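You operate a simulated robot arm through the tools that you are given. There is no shell and no other tool. Be economical: measure what you need, move in short steps, check, and stop when the job is done.

You run a simulated two-armed robot. Do the job below in one go: nothing can be reset, and whatever is moved stays where it is left.

Task
Put the big blue spool on the serving tray. Take the white tuft and put it on the right end of the sink counter. Put the white mug in the basin. Close the finishing bench upper drawer. Fetch the yellow twine ball and set it on top of the green goblet. Take the blue-collared brown tuft and put it on top of the small white bale. Pull the finishing bench lower drawer open. Do these in any order. Set down upright: white mug.

Only the result counts: the job must be done as asked and must still hold three seconds after the hand-in. Knocking over, shifting, dropping, spilling or breaking anything else fails it.

Robot
Two 7-joint arms with two-finger parallel grippers on one trunk, on a base that drives. Base frame: it is fixed to the floor where the robot stands at the start and does not move with it; the origin is under the middle of the robot, x ahead of it, y to its left, z up. Lengths are in m, angles in rad, forces in N, time in s.
The left shoulder is at the start at [0.06, 0.147, 0.543], the right one opposite. With the tool pointing down near the work surface each hand reaches from about 0.1 to 0.7 m from the robot's upright axis, wherever it stands, measured 20 degrees to its own side. Places, roughly: basin [-1.3, -2.2, 0.6]; big blue spool (15x15x14 cm) [0.5, -0.2, 0.9]; blue-collared brown tuft (2x2x7 cm) [5.6, -2.5, 0.8]; finishing bench lower drawer [5.5, -1.6, 0.1]; finishing bench upper drawer [5.3, -1.6, 0.4]; green goblet (10x9x13 cm) [2.2, -1.3, 0.9]; right end of the sink counter [-1.2, -1.1, 0.8]; serving tray (25x41x4 cm) [2.6, -0.7, 0.8]; small white bale (15x7x6 cm) [5.2, 0.9, 0.2]; white mug (12x8x9 cm) [0.3, -3.1, 0.9]; white tuft (2x2x7 cm) [-1.3, 1.8, 0.8]; yellow twine ball (7x7x6 cm) [5.5, -0.9, 1.1]. Payload 3.43 kg a hand.
The tool frame of a hand sits at the grasp point between the pads (the TCP): z along the fingers, y along the line on which they close. The tips reach 0.03 m beyond it. Largest opening 0.094 m; finger width 0.028, thickness 0.01; the body of the gripper, 0.05 by 0.096 m, starts 0.055 m behind the TCP.
Orientation is that of the tool frame in the base frame, as a unit quaternion [w, x, y, z]. With the fingers straight down and closing along the base's y, the tool's x points along the base's -x, its y along +y and its z along -z.

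Tools
- The arms move only by the tool jog_arm. It takes "left_targets", "right_targets" or both (then of equal length, played together; a hand with none holds still); each is a list of rows, each an object (a shift or turn left out is 0, a gripper value left out holds the last) with "slide": the shift along the tool's x, y, z in m, a list of three; "rotation": the turn, a rotation vector about the tool's x, y, z in rad, a list of three. In form: [{"slide": [x, y, z], "rotation": [rx, ry, rz]}, ...]. A call has 1 to 20 rows; each row is the pose to reach, as a shift and turn from the pose commanded when the call began, along the tool's axes at that moment. "left_gripper" and "right_gripper" are, for a hand that has rows, the gripper command, from -1 (fully open) to 1 (shut), values between in proportion, set as the call begins (left out, the last holds). Each row takes 0.2 s and may step no farther than 0.05 m and 0.15 rad from the row before; otherwise, or with a gripper value out of range, the whole call is refused. Where a pose cannot be reached the arm comes as near as it can. A force on the tool above 40 N (or 10 N above the force at the start of the call, whichever is more), or a blocked arm, ends the call early, and 0.2 s more pass. The fingers move at their own pace (about 0.072 m/s each) and stop on an object; they squeeze with about 22 N. The grip force told is the motor's: it shows also when the fingers shut on nothing. Time passes only in rows, and 0.2 s behind the last, so rows that repeat a pose let the fingers close. The reply holds the time, the measured pose of the TCP, the force on the tool along the base axes, the opening and the grip force, in the units named above and with some noise, with the torque about the TCP (base axes, N m) and any sound that the robot's microphone picked up.
- Cameras (640 x 400 px; columns grow to the right, rows downward): "scene" is now at [0.0557, -0.0312, 1.188]; the picture's right is [-0.34, -0.94, 0.00], its down [-0.45, 0.16, -0.88] and it looks along [0.83, -0.30, -0.47] (base axes); focal length 264 px, centre (320, 200). "left" rides on the left gripper at [0.076, -0.014, -0.102] in its tool frame; the picture's right is [0.18, 0.98, 0.00], its down [-0.75, 0.14, -0.64] and it looks along [-0.63, 0.12, 0.77] (tool axes); focal length 243 px, centre (320, 200). "right" rides on the right gripper at [0.076, 0.014, -0.102] in its tool frame; the picture's right is [-0.18, 0.98, 0.00], its down [-0.75, -0.14, -0.64] and it looks along [-0.63, -0.12, 0.77] (tool axes); focal length 243 px, centre (320, 200). There is no depth. A picture from a camera that has moved, and an enlarged one, comes with that camera's place and axes in the base frame and with its lens.
- get_image(camera): a new picture of that camera. The clock stands still meanwhile.
- lift_body(by): slides the trunk up (or, below 0, down) by that many m; the arms and the scene camera ride with it, the base frame stays. It gives what a move gives, with no picture.
- drive_base(legs): drives the robot by 1 to 6 legs, each [ahead, left, turn to the left] in m, m and rad, along the robot's own axes; the way and the turn of a leg run together, so that a leg with both is an arc; at most 1.5 m and 3.142 rad a leg. The arms and the cameras ride along, it lands a little off, and it stops where it bumps. It gives what a move gives.
- pan_tilt(pan, tilt): turns the head with the scene camera to pan (to the left, within 1.501 rad either way) and tilt (down, from -0.506 to 1.204), counted from straight ahead of the robot. It gives what a move gives.
- enlarge(camera, box): a new picture of the part [left, top, right, bottom] of that camera's present view, enlarged. The clock stands still meanwhile.
- hand_in(): hands the job in; it is judged then, once.

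Work in short steps. Places have to be worked out from the pictures, the camera data and where the tool is seen: move nearer, look again, correct. Check each grasp and each placing, and mend what went wrong. You have 186 turns and 158 pictures in all, those below and enlarged ones among them. Open the grippers and draw the arms clear of the work before you hand the job in, unless the task says otherwise; then end with one line.

The tools are called after "Call:" as name(argument=value, ...) on one line, values as JSON. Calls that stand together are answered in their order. jog_arm: Moves the arms, as the interface text tells. Its arguments: {"type":"object","properties":{"left_targets":{"type":"array"},"left_gripper":{"type":"number"},"right_targets":{"type":"array"},"right_gripper":{"type":"number"}},"required":[]} The other tools are called the same way: lift_body (by) slides the trunk up or down; drive_base (legs) drives the base; pan_tilt (pan, tilt) turns the head that bears the scene camera; get_image (camera) takes a picture; enlarge (camera, box) takes an enlarged picture of a part of a camera's view; hand_in () hands the job in.

At the start:

```text
t: 0.0
left_eef_pos: [0.3111, 0.0107, 1.0007]
left_orientation: [0.001, 0.0, 1.0, 0.0]
left_contact_force: [0.1, 0.3, 0.3]
left_torque: [0.02, 0.01, -0.01]
left_gripper_width: 0.0941
left_grip_force: 0.2
right_eef_pos: [0.308, -0.2246, 1.0014]
right_orientation: [0.0, 0.0, 1.0, -0.001]
right_contact_force: [0.4, -0.3, -0.7]
right_torque: [-0.03, -0.03, 0.0]
right_gripper_width: 0.0938
right_grip_force: 0.0
trunk travel left (down, up): [-0.25, 0.0]
robot x, y, heading: [-0.0004, -0.0019, 0.0]
head pan, tilt: [-0.346, 0.494]
```

scene: 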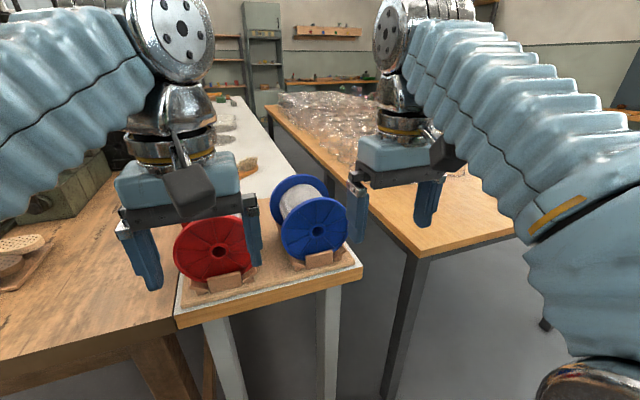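
right: 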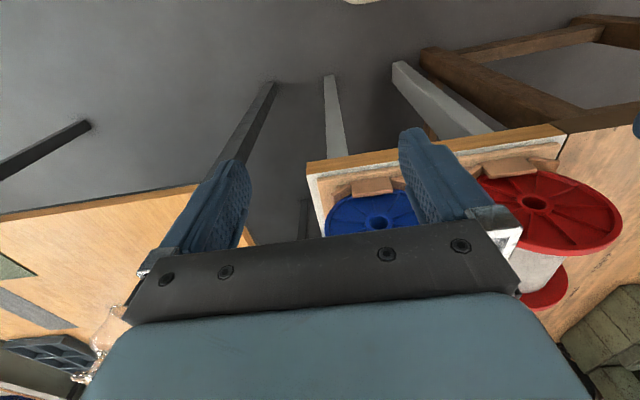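
left: 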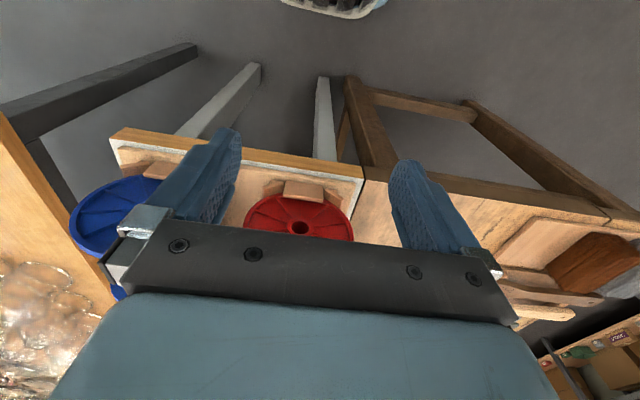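

I start by looking closer at the spools in the scene view to plan the first grasp.

Call:
enlarge(camera="scene", box=[160, 120, 400, 300])

Call:
pan_tilt(pan=-0.7, tilt=0.2)

Call:
get_image(camera="scene")

```text
2.22 times, centred on (280, 210) of scene
camera zoom: at [0.0557, -0.0312, 1.188], right [-0.34, -0.94, 0.0], down [-0.45, 0.16, -0.88], along [0.83, -0.3, -0.47], focal length 586 px, centre (409, 178)
```

zoom: 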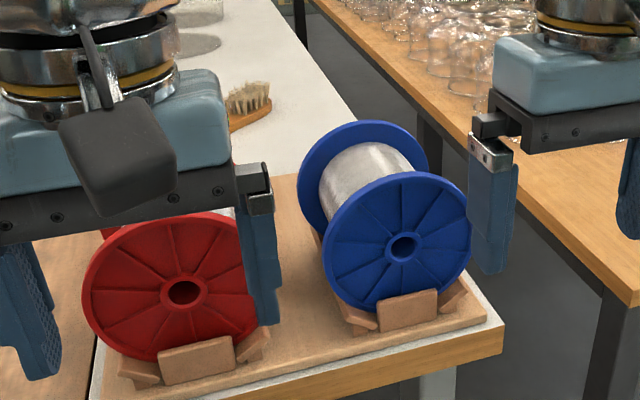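

```text
t: 0.8
left_eef_pos: [0.311, 0.0115, 0.999]
left_orientation: [0.001, 0.0, 1.0, -0.001]
left_contact_force: [0.5, 1.0, 0.1]
left_torque: [0.03, -0.06, 0.03]
left_gripper_width: 0.0943
left_grip_force: 0.0
right_eef_pos: [0.3078, -0.2241, 1.0029]
right_orientation: [0.0, 0.001, 1.0, 0.001]
right_contact_force: [0.0, 0.5, -1.1]
right_torque: [0.01, 0.03, -0.02]
right_gripper_width: 0.0941
right_grip_force: 0.0
trunk travel left (down, up): [-0.25, 0.0]
robot x, y, heading: [0.0019, -0.0014, 0.004]
head pan, tilt: [-0.7, 0.201]
```

```text
153 pictures are left
camera scene: at [0.0413, -0.0604, 1.2151], right [-0.64, -0.77, 0.0], down [-0.15, 0.13, -0.98], along [0.75, -0.63, -0.2], focal length 264 px, centre (320, 200)
```

scene: 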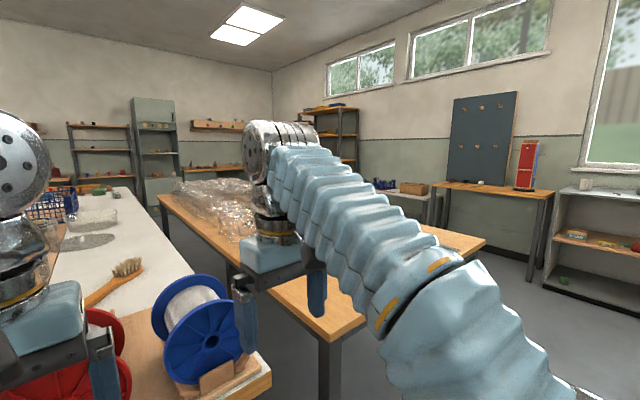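

The spool axis lies along x, its front hub near [0.476,-0.177,0.873], so its centre is near [0.546,-0.177,0.873]. I move the right hand above the front of it to check whether the core fits in the gripper.

Call:
jog_arm(right_targets=[{"slide": [0, 0, -0.04]}, {"slide": [-0.04, 0.02, -0.06]}, {"slide": [-0.08, 0.04, -0.06]}, {"slide": [-0.12, 0.047, -0.06]}, {"slide": [-0.16, 0.047, -0.06]}, {"slide": [-0.19, 0.047, -0.06]}, {"slide": [-0.19, 0.047, -0.06]}], right_gripper=-1)

Call:
get_image(camera="right")

Call:
pan_tilt(pan=-0.346, tilt=0.55)

Call:
get_image(camera="scene")

```text
t: 2.4
left_eef_pos: [0.3107, 0.0116, 1.0008]
left_orientation: [0.002, 0.0, 1.0, 0.0]
left_contact_force: [0.3, 1.6, 0.2]
left_torque: [0.0, -0.04, 0.01]
left_gripper_width: 0.094
left_grip_force: 0.1
right_eef_pos: [0.4553, -0.1785, 0.9796]
right_orientation: [0.002, 0.001, 1.0, -0.001]
right_contact_force: [-1.0, 0.0, 0.5]
right_torque: [-0.01, -0.05, -0.01]
right_gripper_width: 0.0939
right_grip_force: 0.0
right hand out of reach, approached as far as the arm can: row 1, 2, 3, 4, 5, 6, 7
trunk travel left (down, up): [-0.25, 0.0]
robot x, y, heading: [0.0007, 0.0019, 0.001]
head pan, tilt: [-0.7, 0.201]
```

```text
152 pictures are left
camera right: at [0.3799, -0.1646, 1.0817], right [0.18, 0.98, 0.0], down [0.75, -0.14, 0.64], along [0.63, -0.12, -0.76], focal length 243 px, centre (320, 200)
```

right: 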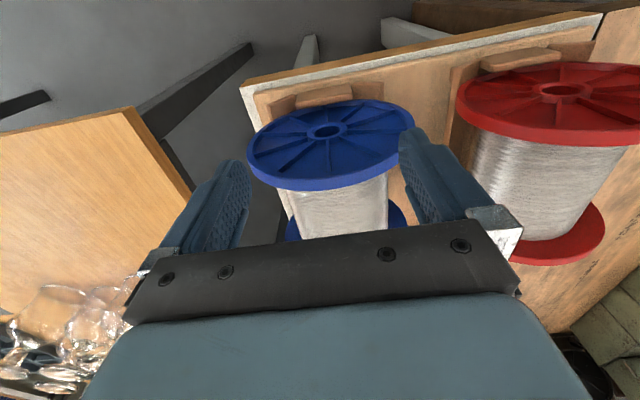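

```text
t: 3.3
left_eef_pos: [0.3113, 0.0118, 1.0003]
left_orientation: [0.001, 0.0, 1.0, -0.001]
left_contact_force: [0.1, -1.0, -0.1]
left_torque: [0.02, -0.03, 0.02]
left_gripper_width: 0.094
left_grip_force: 0.1
right_eef_pos: [0.4567, -0.1784, 0.98]
right_orientation: [0.002, 0.0, 1.0, 0.0]
right_contact_force: [-0.6, 0.7, 0.1]
right_torque: [0.02, -0.03, -0.03]
right_gripper_width: 0.0941
right_grip_force: 0.0
trunk travel left (down, up): [-0.25, 0.0]
robot x, y, heading: [-0.0003, 0.0023, 0.002]
head pan, tilt: [-0.346, 0.55]
```

```text
151 pictures are left
camera scene: at [0.0545, -0.0309, 1.183], right [-0.34, -0.94, 0.0], down [-0.49, 0.18, -0.85], along [0.8, -0.29, -0.52], focal length 264 px, centre (320, 200)
```

scene: 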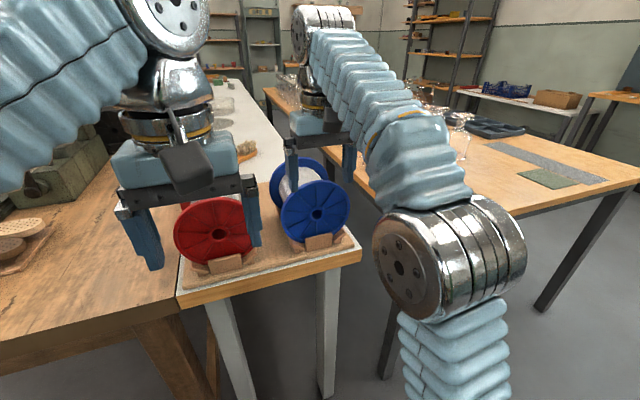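

The core is about 0.083 m wide, so a top grasp over it between the flanges works. The arm is at its reach limit at this height, so I drive 0.12 m ahead.

Call:
drive_base(legs=[[0.11, 0, 0]])

Call:
get_image(camera="right")

```text
t: 4.5
left_eef_pos: [0.4222, 0.0113, 1.0008]
left_orientation: [0.001, 0.0, 1.0, 0.0]
left_contact_force: [0.2, 0.1, -0.5]
left_torque: [-0.01, -0.04, 0.01]
left_gripper_width: 0.094
left_grip_force: 0.0
right_eef_pos: [0.5666, -0.1784, 0.9791]
right_orientation: [0.001, 0.0, 1.0, 0.0]
right_contact_force: [-0.5, 0.3, -0.7]
right_torque: [-0.02, 0.0, 0.0]
right_gripper_width: 0.094
right_grip_force: 0.0
trunk travel left (down, up): [-0.25, 0.0]
robot x, y, heading: [0.1121, -0.0015, -0.001]
head pan, tilt: [-0.346, 0.55]
```

```text
150 pictures are left
camera right: at [0.4901, -0.1644, 1.0816], right [0.18, 0.98, 0.0], down [0.75, -0.14, 0.64], along [0.63, -0.12, -0.76], focal length 243 px, centre (320, 200)
```

right: 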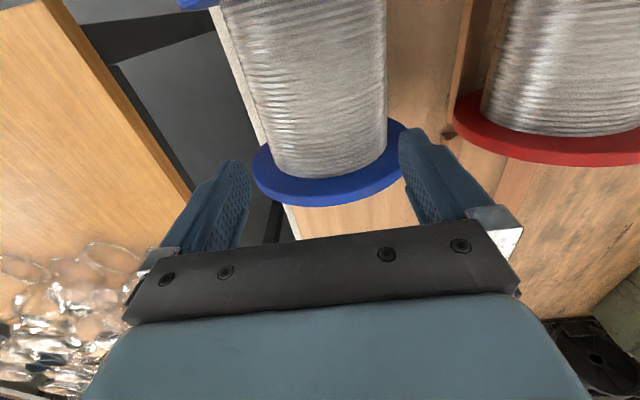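

Rear flange is at about x=0.60, so the core middle is near x=0.537, y=-0.175. I shift there first to see how commands map.

Call:
jog_arm(right_targets=[{"slide": [0.03, 0.003, 0]}, {"slide": [0.03, 0.003, 0]}])

```text
t: 5.1
left_eef_pos: [0.4204, 0.0111, 0.9995]
left_orientation: [0.002, 0.0, 1.0, -0.002]
left_contact_force: [0.0, -0.1, -1.1]
left_torque: [0.0, 0.02, 0.0]
left_gripper_width: 0.094
left_grip_force: 0.0
right_eef_pos: [0.5366, -0.1758, 0.9788]
right_orientation: [0.002, 0.0, 1.0, -0.001]
right_contact_force: [-0.3, -0.9, -0.1]
right_torque: [0.02, -0.03, 0.01]
right_gripper_width: 0.094
right_grip_force: 0.0
trunk travel left (down, up): [-0.25, 0.0]
robot x, y, heading: [0.1096, -0.0013, 0.001]
head pan, tilt: [-0.346, 0.55]
```

Commands map from the actual pose. I descend onto the core partway.

Call:
jog_arm(right_targets=[{"slide": [0, 0, 0.025]}, {"slide": [0, 0.001, 0.05]}, {"slide": [0, 0.001, 0.06]}])

Call:
get_image(camera="right")

```text
t: 5.9
left_eef_pos: [0.4217, 0.0121, 1.0]
left_orientation: [0.003, 0.0, 1.0, -0.001]
left_contact_force: [0.3, -0.4, 0.4]
left_torque: [0.0, 0.02, 0.01]
left_gripper_width: 0.0939
left_grip_force: 0.0
right_eef_pos: [0.5385, -0.1749, 0.9191]
right_orientation: [0.002, 0.0, 1.0, 0.001]
right_contact_force: [0.7, -0.2, -0.7]
right_torque: [-0.01, 0.01, -0.02]
right_gripper_width: 0.0939
right_grip_force: 0.0
trunk travel left (down, up): [-0.25, 0.0]
robot x, y, heading: [0.1092, -0.0014, -0.002]
head pan, tilt: [-0.346, 0.55]
```

```text
149 pictures are left
camera right: at [0.4602, -0.1607, 1.0211], right [0.18, 0.98, 0.0], down [0.75, -0.14, 0.64], along [0.63, -0.12, -0.76], focal length 243 px, centre (320, 200)
```

right: 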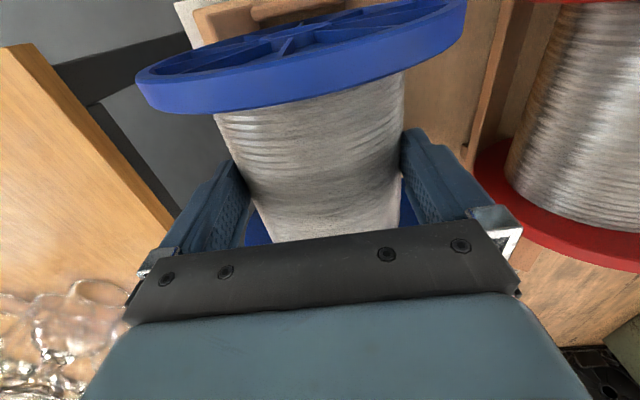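

The fingers straddle the core. I descend the remaining 5 cm in small steps, watching the force.

Call:
jog_arm(right_targets=[{"slide": [0, 0, 0.015]}, {"slide": [0, 0, 0.03]}, {"slide": [0, 0, 0.045]}, {"slide": [0, 0, 0.045]}])

```text
t: 6.6
left_eef_pos: [0.4202, 0.0133, 0.9997]
left_orientation: [0.002, 0.0, 1.0, -0.001]
left_contact_force: [1.0, -0.4, 0.3]
left_torque: [0.0, 0.02, -0.03]
left_gripper_width: 0.094
left_grip_force: 0.0
right_eef_pos: [0.5375, -0.1749, 0.883]
right_orientation: [0.004, 0.001, 1.0, 0.0]
right_contact_force: [-4.5, -0.5, 8.7]
right_torque: [-0.08, 0.26, 0.03]
right_gripper_width: 0.0941
right_grip_force: 0.2
trunk travel left (down, up): [-0.25, 0.0]
robot x, y, heading: [0.1114, -0.0009, -0.0]
head pan, tilt: [-0.346, 0.55]
stopped in row 3 (right hand): the force on the tool passed its limit at 53 N (the readings are from after the stop); the commanded pose is now the measured one
```

Something (probably the wrist camera on the front flange) touches at z=0.883; that is near enough to the core's centre. I back off 3 mm and close.

Call:
jog_arm(right_targets=[{"slide": [0, 0, -0.002]}, {"slide": [0, 0, -0.002]}, {"slide": [0, 0, -0.002]}, {"slide": [0, 0, -0.002]}], right_gripper=1)

Call:
get_image(camera="right")

```text
t: 7.6
left_eef_pos: [0.4227, 0.0107, 0.9998]
left_orientation: [0.0, 0.0, 1.0, -0.001]
left_contact_force: [-0.6, -0.2, 0.5]
left_torque: [0.0, -0.02, 0.03]
left_gripper_width: 0.0941
left_grip_force: 0.0
right_eef_pos: [0.5389, -0.1742, 0.8855]
right_orientation: [0.004, 0.001, 1.0, -0.001]
right_contact_force: [-0.5, 0.1, 0.0]
right_torque: [-0.02, 0.0, 0.01]
right_gripper_width: 0.0938
right_grip_force: 21.9
trunk travel left (down, up): [-0.25, 0.0]
robot x, y, heading: [0.1112, 0.0006, -0.002]
head pan, tilt: [-0.346, 0.55]
```

```text
148 pictures are left
camera right: at [0.4612, -0.1613, 0.9868], right [0.19, 0.98, 0.0], down [0.75, -0.14, 0.65], along [0.64, -0.12, -0.76], focal length 243 px, centre (320, 200)
```

right: 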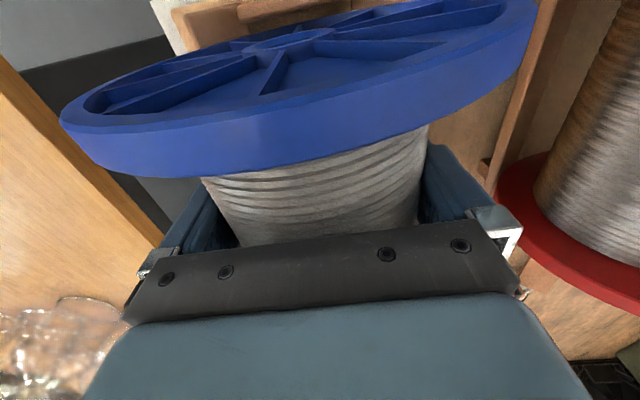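

The gripper holds at 0.0938 m with full force, so the core just fits. I lift slowly a few cm and check.

Call:
jog_arm(right_targets=[{"slide": [0, 0, -0.01]}, {"slide": [0, 0, -0.03]}, {"slide": [0, 0, -0.05]}, {"slide": [0, 0, -0.05]}])

Call:
get_image(camera="scene")

Call:
get_image(camera="right")

```text
t: 8.6
left_eef_pos: [0.4223, 0.0119, 0.9992]
left_orientation: [0.0, -0.001, 1.0, 0.0]
left_contact_force: [0.0, 0.3, -0.4]
left_torque: [0.0, 0.0, 0.0]
left_gripper_width: 0.094
left_grip_force: 0.1
right_eef_pos: [0.5394, -0.1757, 0.9363]
right_orientation: [0.004, 0.001, 1.0, -0.001]
right_contact_force: [-0.6, -0.3, -8.0]
right_torque: [-0.01, 0.01, 0.02]
right_gripper_width: 0.094
right_grip_force: 21.8
trunk travel left (down, up): [-0.25, 0.0]
robot x, y, heading: [0.1081, -0.0018, -0.0]
head pan, tilt: [-0.346, 0.55]
```

```text
147 pictures are left
camera scene: at [0.1648, -0.031, 1.1828], right [-0.34, -0.94, 0.0], down [-0.49, 0.18, -0.85], along [0.8, -0.29, -0.52], focal length 264 px, centre (320, 200)
```

scene: 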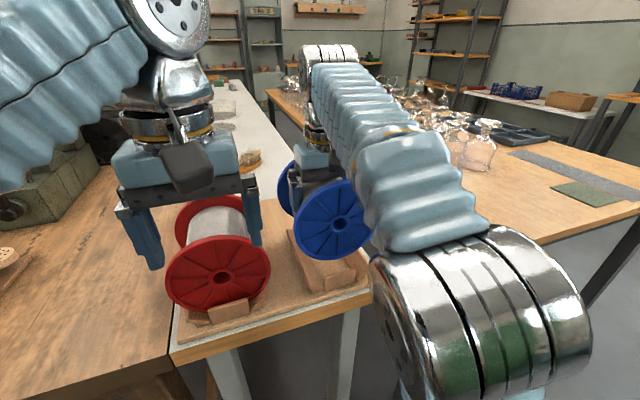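

```text
146 pictures are left
camera right: at [0.4608, -0.1608, 1.0374], right [0.18, 0.98, 0.0], down [0.75, -0.14, 0.65], along [0.64, -0.12, -0.76], focal length 243 px, centre (320, 200)
```

right: 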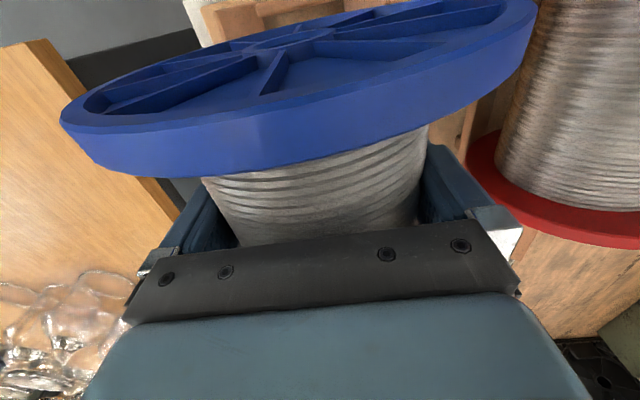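

The spool is held (8 N). I lift it further, then back the base off to look around.

Call:
jog_arm(right_targets=[{"slide": [0, 0, -0.02]}, {"slide": [0, 0, -0.04]}, {"slide": [0, 0, -0.04]}])

Call:
drive_base(legs=[[-0.45, 0, 0]])

Call:
pan_tilt(pan=0.0, tilt=0.15)

Call:
get_image(camera="scene")

Call:
pan_tilt(pan=-1.2, tilt=0.25)

Call:
get_image(camera="scene")

Call:
pan_tilt(pan=1.3, tilt=0.25)

Call:
get_image(camera="scene")

```text
t: 9.4
left_eef_pos: [0.4211, 0.0115, 0.9989]
left_orientation: [0.001, 0.0, 1.0, -0.001]
left_contact_force: [-1.2, -1.0, 0.5]
left_torque: [0.01, 0.01, 0.0]
left_gripper_width: 0.0939
left_grip_force: 0.0
right_eef_pos: [0.5381, -0.1737, 0.9746]
right_orientation: [0.004, 0.0, 1.0, 0.0]
right_contact_force: [0.1, 0.2, -7.4]
right_torque: [-0.05, 0.02, 0.01]
right_gripper_width: 0.094
right_grip_force: 21.7
trunk travel left (down, up): [-0.25, 0.0]
robot x, y, heading: [0.1068, -0.0023, -0.002]
head pan, tilt: [-0.346, 0.55]
```

```text
t: 12.1
left_eef_pos: [-0.0279, 0.0112, 0.9992]
left_orientation: [0.001, -0.001, 1.0, -0.001]
left_contact_force: [-0.2, -0.4, -0.3]
left_torque: [0.01, 0.03, 0.01]
left_gripper_width: 0.0938
left_grip_force: 0.0
right_eef_pos: [0.089, -0.1753, 0.976]
right_orientation: [0.003, 0.0, 1.0, -0.001]
right_contact_force: [0.8, -1.0, -7.2]
right_torque: [0.0, -0.01, 0.02]
right_gripper_width: 0.094
right_grip_force: 21.8
trunk travel left (down, up): [-0.25, 0.0]
robot x, y, heading: [-0.3415, -0.002, 0.002]
head pan, tilt: [-0.346, 0.55]
```

```text
t: 13.0
left_eef_pos: [-0.028, 0.0121, 1.0006]
left_orientation: [0.001, -0.001, 1.0, -0.001]
left_contact_force: [0.1, -0.7, 0.1]
left_torque: [0.03, 0.0, 0.0]
left_gripper_width: 0.0938
left_grip_force: 0.1
right_eef_pos: [0.089, -0.1747, 0.9756]
right_orientation: [0.003, 0.0, 1.0, -0.001]
right_contact_force: [-1.1, -0.2, -8.1]
right_torque: [-0.02, 0.02, -0.01]
right_gripper_width: 0.0938
right_grip_force: 22.3
trunk travel left (down, up): [-0.25, 0.0]
robot x, y, heading: [-0.3391, -0.0012, -0.003]
head pan, tilt: [0.0, 0.15]
```

```text
145 pictures are left
camera scene: at [-0.2765, -0.0008, 1.2197], right [0.0, -1.0, 0.0], down [-0.15, 0.0, -0.99], along [0.99, 0.0, -0.15], focal length 264 px, centre (320, 200)
```

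scene: 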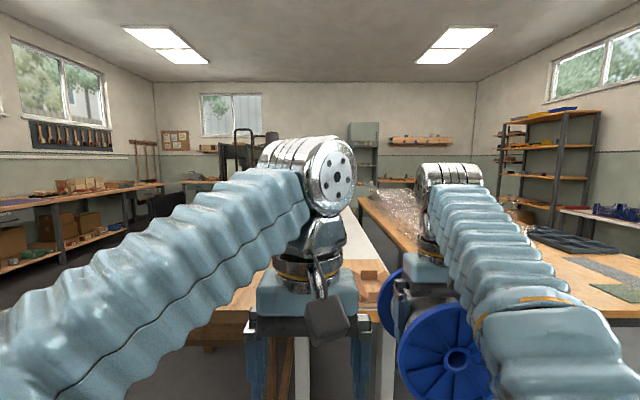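

```text
t: 14.4
left_eef_pos: [-0.0289, 0.0116, 0.9998]
left_orientation: [0.001, -0.001, 1.0, -0.001]
left_contact_force: [0.2, -0.1, 0.4]
left_torque: [0.01, 0.01, -0.02]
left_gripper_width: 0.094
left_grip_force: 0.1
right_eef_pos: [0.088, -0.1744, 0.9758]
right_orientation: [0.003, 0.0, 1.0, -0.002]
right_contact_force: [0.0, 0.9, -7.8]
right_torque: [0.01, 0.05, 0.01]
right_gripper_width: 0.0938
right_grip_force: 21.7
trunk travel left (down, up): [-0.25, 0.0]
robot x, y, heading: [-0.3394, -0.0022, -0.001]
head pan, tilt: [-1.201, 0.25]
```

```text
144 pictures are left
camera scene: at [-0.3353, -0.0879, 1.2106], right [-0.93, -0.36, 0.0], down [-0.09, 0.23, -0.97], along [0.35, -0.9, -0.25], focal length 264 px, centre (320, 200)
```

scene: 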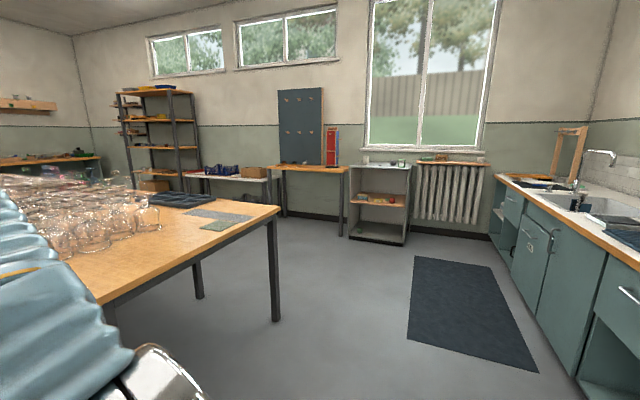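

```text
t: 16.7
left_eef_pos: [-0.0267, 0.0131, 0.9997]
left_orientation: [0.001, -0.001, 1.0, -0.001]
left_contact_force: [0.0, 1.0, -0.1]
left_torque: [-0.04, 0.0, 0.0]
left_gripper_width: 0.0939
left_grip_force: 0.1
right_eef_pos: [0.0886, -0.1744, 0.9763]
right_orientation: [0.004, 0.0, 1.0, 0.0]
right_contact_force: [0.4, 0.3, -6.9]
right_torque: [0.02, 0.0, 0.01]
right_gripper_width: 0.0937
right_grip_force: 22.0
trunk travel left (down, up): [-0.25, 0.0]
robot x, y, heading: [-0.3361, -0.0033, -0.001]
head pan, tilt: [1.3, 0.25]
```

```text
143 pictures are left
camera scene: at [-0.3443, 0.0891, 1.2106], right [0.96, -0.27, 0.0], down [-0.07, -0.24, -0.97], along [0.26, 0.93, -0.25], focal length 264 px, centre (320, 200)
```

scene: 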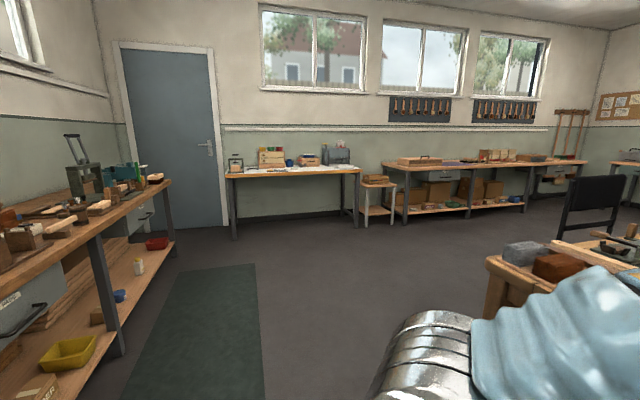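

I see the layout: the goblet table spans about x 0.42 onward, y −0.6 to −1.4, with free aisle south of it. I strafe right to y≈−2.0 and then look along the table.

Call:
drive_base(legs=[[0, -1.0, 0], [0, -1.0, 0]])

Call:
pan_tilt(pan=0.2, tilt=0.3)

Call:
get_image(camera="scene")

Call:
pan_tilt(pan=-0.9, tilt=0.3)

Call:
get_image(camera="scene")

```text
t: 26.7
left_eef_pos: [-0.0148, -1.9925, 0.9992]
left_orientation: [0.0, -0.003, 1.0, -0.002]
left_contact_force: [-0.2, -0.7, -0.7]
left_torque: [-0.02, 0.0, 0.03]
left_gripper_width: 0.094
left_grip_force: 0.1
right_eef_pos: [0.1019, -2.1777, 0.9744]
right_orientation: [0.004, -0.002, 1.0, -0.001]
right_contact_force: [-0.1, 0.2, -7.6]
right_torque: [0.03, 0.02, 0.01]
right_gripper_width: 0.0938
right_grip_force: 21.9
trunk travel left (down, up): [-0.25, 0.0]
robot x, y, heading: [-0.325, -2.0031, 0.006]
head pan, tilt: [1.3, 0.25]
```

```text
t: 28.0
left_eef_pos: [-0.0138, -1.993, 1.0002]
left_orientation: [0.001, -0.002, 1.0, -0.001]
left_contact_force: [-0.2, -0.6, 0.7]
left_torque: [0.0, -0.03, 0.0]
left_gripper_width: 0.0942
left_grip_force: 0.1
right_eef_pos: [0.103, -2.1784, 0.975]
right_orientation: [0.003, -0.002, 1.0, 0.0]
right_contact_force: [1.2, 0.1, -7.1]
right_torque: [0.01, 0.03, 0.0]
right_gripper_width: 0.094
right_grip_force: 22.0
trunk travel left (down, up): [-0.25, 0.0]
robot x, y, heading: [-0.3293, -2.0059, 0.004]
head pan, tilt: [0.201, 0.3]
```

```text
142 pictures are left
camera scene: at [-0.2642, -1.9864, 1.2058], right [0.2, -0.98, 0.0], down [-0.29, -0.06, -0.96], along [0.94, 0.2, -0.3], focal length 264 px, centre (320, 200)
```

scene: 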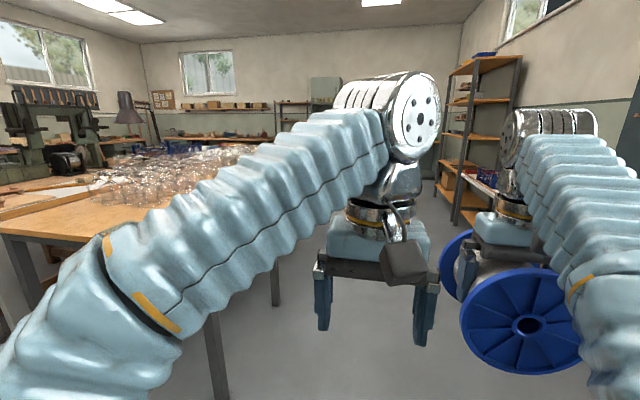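

```text
t: 29.3
left_eef_pos: [-0.0146, -1.9927, 0.9998]
left_orientation: [0.001, -0.003, 1.0, 0.0]
left_contact_force: [0.5, 0.6, 0.2]
left_torque: [-0.01, -0.02, 0.01]
left_gripper_width: 0.094
left_grip_force: 0.0
right_eef_pos: [0.1017, -2.1774, 0.974]
right_orientation: [0.003, -0.002, 1.0, -0.001]
right_contact_force: [0.1, 0.3, -6.6]
right_torque: [0.02, -0.03, 0.02]
right_gripper_width: 0.094
right_grip_force: 21.4
trunk travel left (down, up): [-0.25, 0.0]
robot x, y, heading: [-0.3282, -2.007, 0.003]
head pan, tilt: [-0.901, 0.3]
```

```text
141 pictures are left
camera scene: at [-0.2972, -2.0784, 1.2058], right [-0.78, -0.63, 0.0], down [-0.19, 0.23, -0.96], along [0.6, -0.75, -0.3], focal length 264 px, centre (320, 200)
```

scene: 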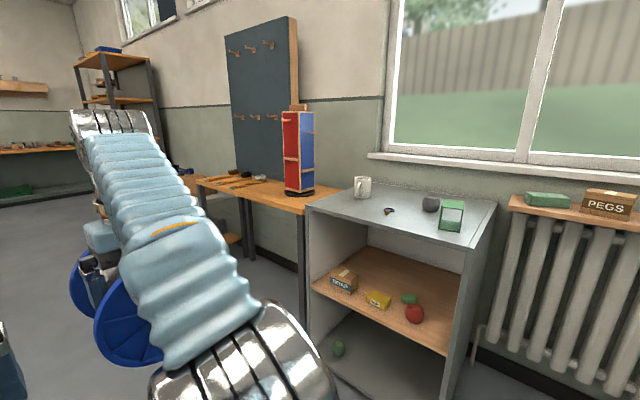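

The aisle ahead is free; I drive ahead along it to about x=1.6 and look left at the table.

Call:
drive_base(legs=[[1.0, 0, 0], [0.9, 0, 0]])

Call:
pan_tilt(pan=0.9, tilt=0.4)

Call:
get_image(camera="scene")

Call:
pan_tilt(pan=0.1, tilt=0.25)

Call:
get_image(camera="scene")

```text
t: 38.9
left_eef_pos: [1.8907, -1.995, 0.9996]
left_orientation: [0.001, 0.002, 1.0, -0.001]
left_contact_force: [1.0, -0.4, -0.2]
left_torque: [0.0, -0.01, -0.03]
left_gripper_width: 0.0941
left_grip_force: 0.1
right_eef_pos: [2.0055, -2.1826, 0.9746]
right_orientation: [0.004, 0.002, 1.0, -0.001]
right_contact_force: [0.2, 0.8, -8.2]
right_torque: [0.01, 0.04, -0.02]
right_gripper_width: 0.0936
right_grip_force: 21.9
trunk travel left (down, up): [-0.25, 0.0]
robot x, y, heading: [1.5769, -2.0057, -0.005]
head pan, tilt: [-0.901, 0.3]
```

```text
t: 40.7
left_eef_pos: [1.8904, -1.9963, 0.9992]
left_orientation: [0.001, 0.002, 1.0, -0.001]
left_contact_force: [-0.4, 0.6, -1.4]
left_torque: [0.01, 0.03, 0.0]
left_gripper_width: 0.0941
left_grip_force: 0.1
right_eef_pos: [2.0072, -2.1803, 0.9758]
right_orientation: [0.003, 0.001, 1.0, -0.001]
right_contact_force: [0.3, -0.6, -6.8]
right_torque: [0.0, -0.01, 0.0]
right_gripper_width: 0.0938
right_grip_force: 22.2
trunk travel left (down, up): [-0.25, 0.0]
robot x, y, heading: [1.579, -2.0078, -0.005]
head pan, tilt: [0.901, 0.4]
```

```text
140 pictures are left
camera scene: at [1.6075, -1.9338, 1.1966], right [0.78, -0.62, 0.0], down [-0.24, -0.3, -0.92], along [0.57, 0.72, -0.39], focal length 264 px, centre (320, 200)
```

scene: 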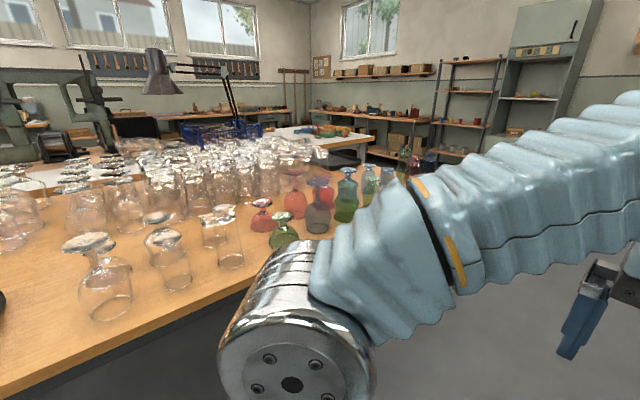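

```text
t: 41.8
left_eef_pos: [1.8912, -1.9938, 1.0006]
left_orientation: [0.001, 0.001, 1.0, -0.001]
left_contact_force: [0.2, -0.1, -0.5]
left_torque: [0.01, 0.0, 0.01]
left_gripper_width: 0.094
left_grip_force: 0.1
right_eef_pos: [2.0066, -2.1825, 0.9756]
right_orientation: [0.004, 0.002, 1.0, -0.001]
right_contact_force: [0.0, 0.4, -7.8]
right_torque: [0.0, 0.0, 0.01]
right_gripper_width: 0.094
right_grip_force: 22.0
trunk travel left (down, up): [-0.25, 0.0]
robot x, y, heading: [1.578, -2.009, -0.007]
head pan, tilt: [0.099, 0.25]
```

```text
139 pictures are left
camera scene: at [1.6426, -1.9971, 1.2105], right [0.1, -1.0, 0.0], down [-0.25, -0.02, -0.97], along [0.96, 0.09, -0.25], focal length 264 px, centre (320, 200)
```

scene: 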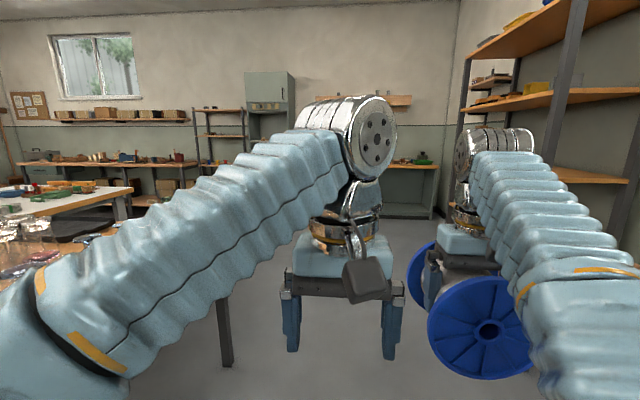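

Glasses stand on this table near the edge; the tray is further on. I continue along the aisle past the table's east end.

Call:
drive_base(legs=[[1.0, 0, 0]])

Call:
pan_tilt(pan=0.9, tilt=0.4)

Call:
get_image(camera="scene")

Call:
pan_tilt(pan=-0.1, tilt=0.25)

Call:
get_image(camera="scene")

```text
t: 46.9
left_eef_pos: [2.8781, -2.0044, 0.9996]
left_orientation: [0.001, 0.005, 1.0, -0.001]
left_contact_force: [-0.1, 0.2, -0.1]
left_torque: [0.03, 0.01, 0.03]
left_gripper_width: 0.0943
left_grip_force: 0.0
right_eef_pos: [2.9922, -2.1903, 0.9755]
right_orientation: [0.003, 0.006, 1.0, -0.001]
right_contact_force: [-0.6, -0.1, -8.3]
right_torque: [-0.01, 0.01, 0.02]
right_gripper_width: 0.0938
right_grip_force: 21.8
trunk travel left (down, up): [-0.25, 0.0]
robot x, y, heading: [2.5632, -2.0135, -0.013]
head pan, tilt: [0.099, 0.25]
```

```text
t: 48.1
left_eef_pos: [2.8779, -2.0038, 1.0006]
left_orientation: [0.001, 0.004, 1.0, -0.001]
left_contact_force: [0.3, -0.2, -0.3]
left_torque: [0.0, -0.01, 0.01]
left_gripper_width: 0.0942
left_grip_force: 0.1
right_eef_pos: [2.9926, -2.1909, 0.9743]
right_orientation: [0.004, 0.005, 1.0, -0.001]
right_contact_force: [-0.5, 0.1, -6.8]
right_torque: [0.02, 0.01, 0.02]
right_gripper_width: 0.0938
right_grip_force: 21.8
trunk travel left (down, up): [-0.25, 0.0]
robot x, y, heading: [2.5661, -2.0129, -0.01]
head pan, tilt: [0.901, 0.4]
```

```text
138 pictures are left
camera scene: at [2.5949, -1.9404, 1.1966], right [0.78, -0.63, 0.0], down [-0.25, -0.3, -0.92], along [0.58, 0.72, -0.39], focal length 264 px, centre (320, 200)
```

scene: 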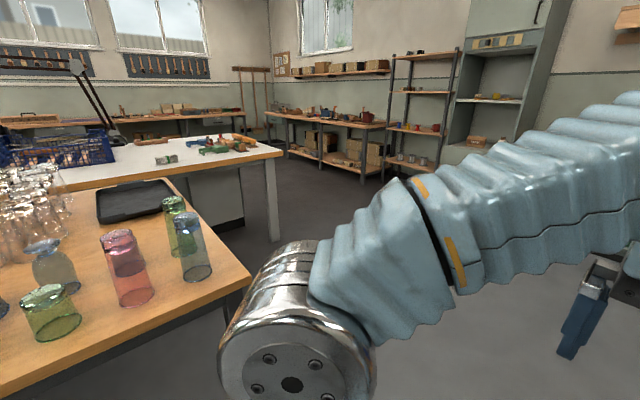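

```text
t: 49.3
left_eef_pos: [2.8776, -2.003, 0.9993]
left_orientation: [0.001, 0.004, 1.0, -0.002]
left_contact_force: [0.4, 0.9, -0.1]
left_torque: [0.01, -0.02, -0.01]
left_gripper_width: 0.094
left_grip_force: 0.1
right_eef_pos: [2.9919, -2.1905, 0.9754]
right_orientation: [0.004, 0.006, 1.0, -0.001]
right_contact_force: [-0.6, 0.5, -7.2]
right_torque: [-0.01, 0.02, 0.01]
right_gripper_width: 0.0937
right_grip_force: 21.7
trunk travel left (down, up): [-0.25, 0.0]
robot x, y, heading: [2.567, -2.0118, -0.008]
head pan, tilt: [-0.099, 0.25]
```

```text
137 pictures are left
camera scene: at [2.6294, -2.0225, 1.2105], right [-0.11, -0.99, 0.0], down [-0.25, 0.03, -0.97], along [0.96, -0.1, -0.25], focal length 264 px, centre (320, 200)
```

scene: 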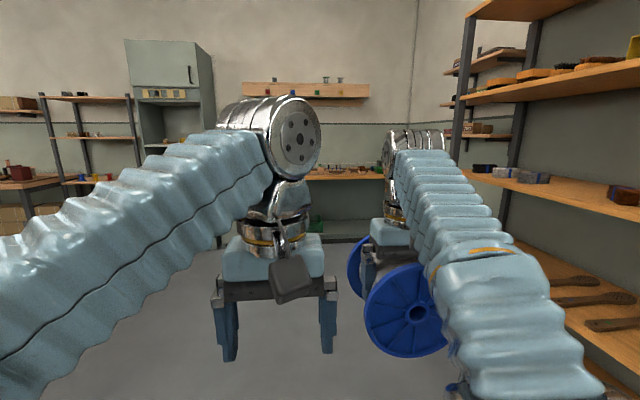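

The tray is near (2.61,−0.75) and the table's east end at x≈2.79. I drive round to (3.5,−1.7), turn to face west, and look.

Call:
drive_base(legs=[[0.95, 0.3, 0], [0, 0, 1.57], [0, 0, 1.45]])

Call:
pan_tilt(pan=-0.3, tilt=0.45)

Call:
get_image(camera="scene")

```text
t: 61.9
left_eef_pos: [3.2094, -1.6919, 1.0001]
left_orientation: [-0.001, 0.998, -0.067, 0.0]
left_contact_force: [-1.5, 0.7, 0.3]
left_torque: [-0.02, 0.01, 0.0]
left_gripper_width: 0.0939
left_grip_force: 0.0
right_eef_pos: [3.1187, -1.4907, 0.9747]
right_orientation: [-0.002, 0.998, -0.07, -0.003]
right_contact_force: [-0.3, 0.3, -6.5]
right_torque: [-0.02, -0.04, 0.01]
right_gripper_width: 0.0933
right_grip_force: 21.8
trunk travel left (down, up): [-0.25, 0.0]
robot x, y, heading: [3.5182, -1.7254, 3.001]
head pan, tilt: [-0.099, 0.25]
```

```text
t: 62.6
left_eef_pos: [3.2088, -1.691, 1.0]
left_orientation: [-0.001, 0.998, -0.068, 0.0]
left_contact_force: [-0.1, 0.3, -0.9]
left_torque: [-0.01, -0.03, 0.0]
left_gripper_width: 0.0941
left_grip_force: 0.0
right_eef_pos: [3.1193, -1.4917, 0.9746]
right_orientation: [-0.001, 0.998, -0.068, -0.003]
right_contact_force: [-0.1, 0.1, -8.1]
right_torque: [-0.04, -0.01, 0.0]
right_gripper_width: 0.0935
right_grip_force: 22.7
trunk travel left (down, up): [-0.25, 0.0]
robot x, y, heading: [3.5189, -1.726, 3.003]
head pan, tilt: [-0.3, 0.45]
```

```text
136 pictures are left
camera scene: at [3.4652, -1.6876, 1.192], right [0.42, 0.91, 0.0], down [0.39, -0.18, -0.9], along [-0.82, 0.38, -0.44], focal length 264 px, centre (320, 200)
```

scene: 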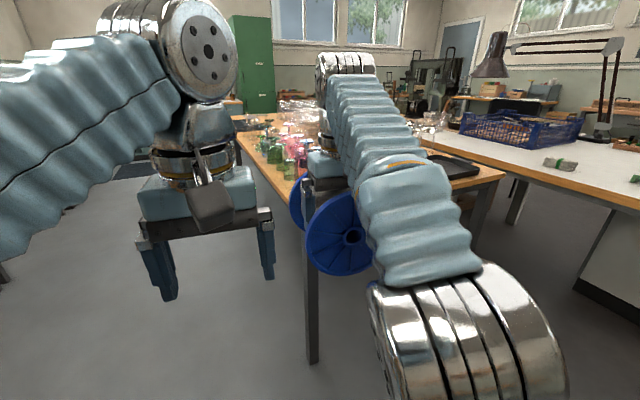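

I strafe right until level with the tray, then go ahead to about (3.13,−1.03) so the spool comes over the table's end.

Call:
drive_base(legs=[[0, -0.63, 0], [0.4, 0, 0]])

Call:
pan_tilt(pan=-0.35, tilt=0.6)

Call:
get_image(camera="scene")

Call:
get_image(camera="left")

```text
t: 68.2
left_eef_pos: [2.8983, -1.0063, 1.0003]
left_orientation: [0.0, 0.998, -0.069, 0.0]
left_contact_force: [-0.5, -0.1, 0.1]
left_torque: [-0.01, 0.01, -0.04]
left_gripper_width: 0.0937
left_grip_force: 0.0
right_eef_pos: [2.8075, -0.8062, 0.9758]
right_orientation: [-0.002, 0.998, -0.07, -0.003]
right_contact_force: [-0.1, -0.5, -6.9]
right_torque: [0.01, 0.0, 0.01]
right_gripper_width: 0.0932
right_grip_force: 21.6
trunk travel left (down, up): [-0.25, 0.0]
robot x, y, heading: [3.2034, -1.0418, 3.003]
head pan, tilt: [-0.3, 0.45]
```

```text
t: 69.0
left_eef_pos: [2.898, -1.0078, 1.0002]
left_orientation: [-0.001, 0.998, -0.068, -0.001]
left_contact_force: [0.4, 0.7, -0.2]
left_torque: [-0.03, 0.0, 0.0]
left_gripper_width: 0.0939
left_grip_force: 0.0
right_eef_pos: [2.8079, -0.8069, 0.9749]
right_orientation: [-0.001, 0.998, -0.07, -0.004]
right_contact_force: [-0.4, 0.0, -7.5]
right_torque: [0.0, 0.03, 0.01]
right_gripper_width: 0.0936
right_grip_force: 21.9
trunk travel left (down, up): [-0.25, 0.0]
robot x, y, heading: [3.207, -1.0367, 3.003]
head pan, tilt: [-0.351, 0.6]
```

```text
135 pictures are left
camera scene: at [3.1589, -1.0013, 1.1784], right [0.47, 0.88, 0.0], down [0.5, -0.27, -0.83], along [-0.73, 0.39, -0.56], focal length 264 px, centre (320, 200)
```

scene: 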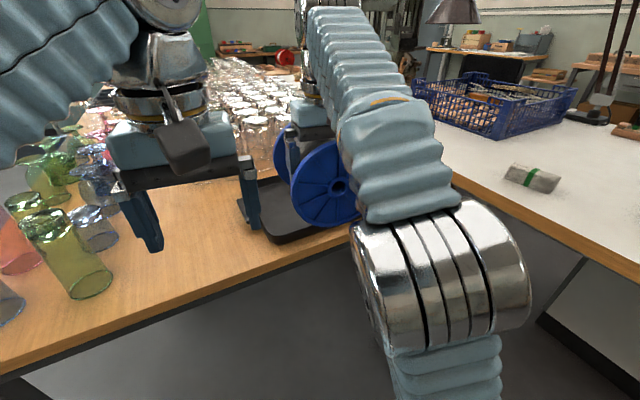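

```text
134 pictures are left
camera left: at [2.975, -1.0039, 1.1024], right [0.05, -1.0, 0.0], down [-0.76, -0.04, 0.64], along [-0.64, -0.03, -0.77], focal length 243 px, centre (320, 200)
```

left: 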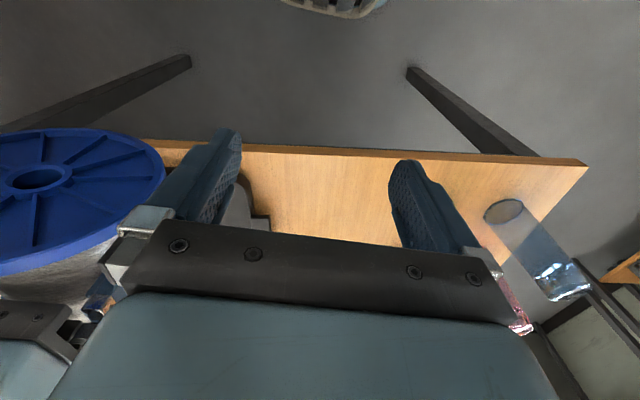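

The tray spans about x 2.52–2.76, y −0.93…−0.54. I drive 0.07 m nearer and extend the hand to bring the spool over its middle (2.635,−0.75).

Call:
drive_base(legs=[[0.07, 0, 0]])

Call:
jog_arm(right_targets=[{"slide": [-0.04, -0.02, 0]}, {"slide": [-0.075, -0.035, 0]}, {"slide": [-0.11, -0.035, 0]}, {"slide": [-0.11, -0.035, 0]}])

Call:
get_image(camera="scene")

Call:
get_image(camera="right")

```text
t: 70.0
left_eef_pos: [2.8281, -0.9978, 0.9996]
left_orientation: [0.0, 0.998, -0.069, -0.002]
left_contact_force: [-0.4, 0.3, 0.1]
left_torque: [-0.03, -0.03, -0.01]
left_gripper_width: 0.094
left_grip_force: 0.1
right_eef_pos: [2.7375, -0.797, 0.9751]
right_orientation: [-0.001, 0.998, -0.069, -0.004]
right_contact_force: [0.0, -0.6, -7.5]
right_torque: [0.03, -0.05, 0.0]
right_gripper_width: 0.0932
right_grip_force: 22.2
trunk travel left (down, up): [-0.25, 0.0]
robot x, y, heading: [3.1361, -1.0322, 3.005]
head pan, tilt: [-0.351, 0.6]
```

```text
t: 71.0
left_eef_pos: [2.8268, -0.9963, 0.9998]
left_orientation: [-0.001, 0.998, -0.069, 0.0]
left_contact_force: [-0.5, 0.7, 0.4]
left_torque: [0.01, -0.01, 0.01]
left_gripper_width: 0.0942
left_grip_force: 0.0
right_eef_pos: [2.6705, -0.7598, 0.9515]
right_orientation: [-0.001, 0.998, -0.07, -0.004]
right_contact_force: [0.0, -0.2, -8.3]
right_torque: [-0.02, -0.03, 0.0]
right_gripper_width: 0.0936
right_grip_force: 21.7
right hand out of reach, approached as far as the arm can: row 2, 3, 4
trunk travel left (down, up): [-0.25, 0.0]
robot x, y, heading: [3.1369, -1.0267, 3.006]
head pan, tilt: [-0.351, 0.6]
```

```text
133 pictures are left
camera scene: at [3.0891, -0.9915, 1.1783], right [0.47, 0.88, 0.0], down [0.5, -0.27, -0.82], along [-0.73, 0.39, -0.57], focal length 264 px, centre (320, 200)
```

scene: 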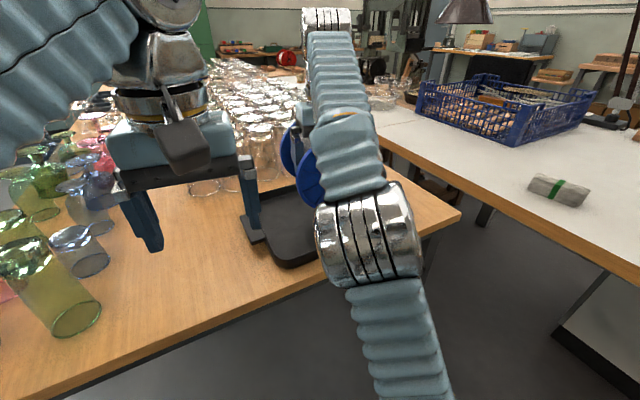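

```text
132 pictures are left
camera right: at [2.7445, -0.7851, 1.0535], right [-0.32, -0.95, 0.0], down [-0.72, 0.24, 0.65], along [-0.61, 0.21, -0.76], focal length 243 px, centre (320, 200)
```

right: 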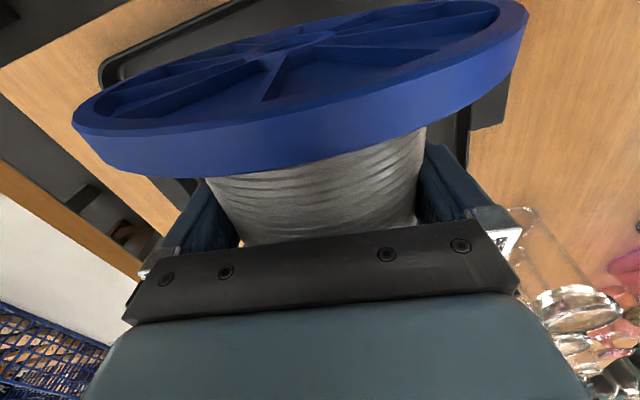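

The spool is over the tray but 3 cm too far east. I drive 0.035 m nearer and lower it in small steps until contact.

Call:
drive_base(legs=[[0.035, 0, 0]])

Call:
jog_arm(right_targets=[{"slide": [0, 0, 0.02]}, {"slide": [0, 0, 0.04]}, {"slide": [0, 0, 0.052]}, {"slide": [0, 0, 0.052]}])

Call:
get_image(camera="right")

```text
t: 71.8
left_eef_pos: [2.7925, -0.9918, 1.0004]
left_orientation: [-0.001, 0.998, -0.069, -0.002]
left_contact_force: [0.1, 0.1, 0.6]
left_torque: [-0.01, 0.04, -0.01]
left_gripper_width: 0.0942
left_grip_force: 0.0
right_eef_pos: [2.6357, -0.7542, 0.953]
right_orientation: [-0.002, 0.998, -0.07, -0.004]
right_contact_force: [0.7, 0.7, -7.0]
right_torque: [0.0, -0.02, -0.02]
right_gripper_width: 0.0935
right_grip_force: 21.9
trunk travel left (down, up): [-0.25, 0.0]
robot x, y, heading: [3.1053, -1.024, 3.007]
head pan, tilt: [-0.351, 0.6]
```

```text
t: 72.8
left_eef_pos: [2.7928, -0.9913, 1.0001]
left_orientation: [-0.001, 0.998, -0.068, -0.002]
left_contact_force: [-0.2, 0.1, 0.5]
left_torque: [-0.02, -0.02, 0.02]
left_gripper_width: 0.094
left_grip_force: 0.0
right_eef_pos: [2.636, -0.7547, 0.8991]
right_orientation: [-0.001, 0.998, -0.07, -0.004]
right_contact_force: [-0.2, -0.4, -7.6]
right_torque: [0.0, -0.07, -0.04]
right_gripper_width: 0.0932
right_grip_force: 21.9
trunk travel left (down, up): [-0.25, 0.0]
robot x, y, heading: [3.1052, -1.0218, 3.003]
head pan, tilt: [-0.351, 0.6]
```

```text
131 pictures are left
camera right: at [2.7091, -0.7797, 1.0012], right [-0.32, -0.95, 0.0], down [-0.72, 0.24, 0.65], along [-0.61, 0.21, -0.76], focal length 243 px, centre (320, 200)
```

right: 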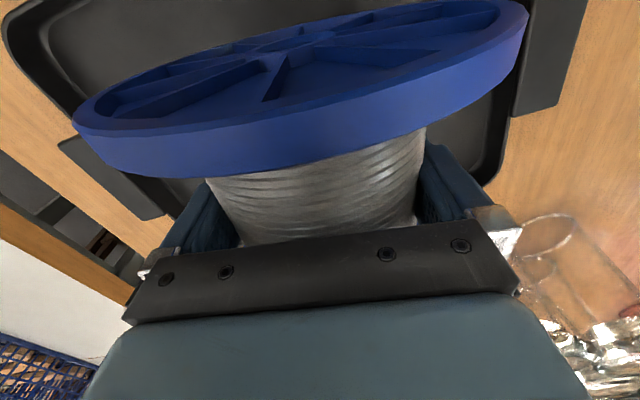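

The spool is centred over the tray floor. I lower further in 5 mm steps to contact.

Call:
jog_arm(right_targets=[{"slide": [0, 0, 0.005]}, {"slide": [0, 0, 0.01]}, {"slide": [0, 0, 0.014]}, {"slide": [0, 0, 0.014]}])

```text
t: 73.8
left_eef_pos: [2.7921, -0.9911, 1.0002]
left_orientation: [-0.002, 0.998, -0.069, 0.0]
left_contact_force: [-0.4, 0.3, -0.1]
left_torque: [0.06, 0.04, 0.02]
left_gripper_width: 0.094
left_grip_force: 0.1
right_eef_pos: [2.6351, -0.7553, 0.8861]
right_orientation: [-0.002, 0.998, -0.07, -0.004]
right_contact_force: [-0.6, 0.6, -8.5]
right_torque: [-0.03, -0.03, -0.01]
right_gripper_width: 0.0932
right_grip_force: 21.9
trunk travel left (down, up): [-0.25, 0.0]
robot x, y, heading: [3.1032, -1.0234, 3.005]
head pan, tilt: [-0.351, 0.6]
```

Not yet in contact; further down in 3 mm steps.

Call:
jog_arm(right_targets=[{"slide": [0, 0, 0.003]}, {"slide": [0, 0, 0.006]}, {"slide": [0, 0, 0.008]}, {"slide": [0, 0, 0.008]}])

```text
t: 74.8
left_eef_pos: [2.792, -0.9918, 1.0003]
left_orientation: [-0.001, 0.998, -0.069, -0.001]
left_contact_force: [0.2, 0.8, 0.1]
left_torque: [0.0, -0.01, 0.05]
left_gripper_width: 0.094
left_grip_force: 0.1
right_eef_pos: [2.6356, -0.7549, 0.8777]
right_orientation: [-0.001, 0.998, -0.069, -0.003]
right_contact_force: [-0.1, -0.1, -8.1]
right_torque: [0.0, -0.06, 0.01]
right_gripper_width: 0.0934
right_grip_force: 22.2
trunk travel left (down, up): [-0.25, 0.0]
robot x, y, heading: [3.102, -1.0237, 3.008]
head pan, tilt: [-0.351, 0.6]
```

Call:
jog_arm(right_targets=[{"slide": [0, 0, 0.003]}, {"slide": [0, 0, 0.006]}, {"slide": [0, 0, 0.009]}, {"slide": [0, 0, 0.011]}, {"slide": [0, 0, 0.011]}])

Call:
enlarge(camera="scene", box=[220, 100, 380, 280])

```text
t: 76.0
left_eef_pos: [2.7932, -0.9924, 1.0]
left_orientation: [-0.001, 0.998, -0.068, -0.002]
left_contact_force: [0.2, 0.9, -0.7]
left_torque: [-0.01, 0.0, 0.01]
left_gripper_width: 0.0939
left_grip_force: 0.0
right_eef_pos: [2.635, -0.755, 0.8691]
right_orientation: [-0.003, 0.998, -0.07, -0.007]
right_contact_force: [-5.6, 1.8, 22.1]
right_torque: [0.05, -0.39, 0.01]
right_gripper_width: 0.0932
right_grip_force: 22.0
trunk travel left (down, up): [-0.25, 0.0]
robot x, y, heading: [3.1005, -1.0241, 3.008]
head pan, tilt: [-0.351, 0.6]
```

```text
2.22 times, centred on (300, 190) of scene
camera zoom: at [3.0547, -0.9874, 1.1789], right [0.47, 0.88, 0.0], down [0.5, -0.27, -0.83], along [-0.73, 0.39, -0.56], focal length 586 px, centre (364, 222)
```

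zoom: 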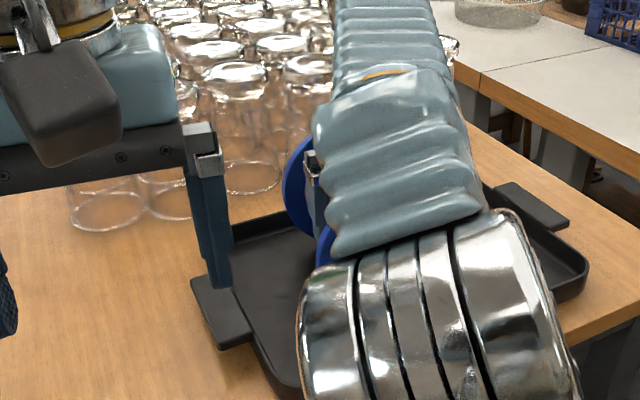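

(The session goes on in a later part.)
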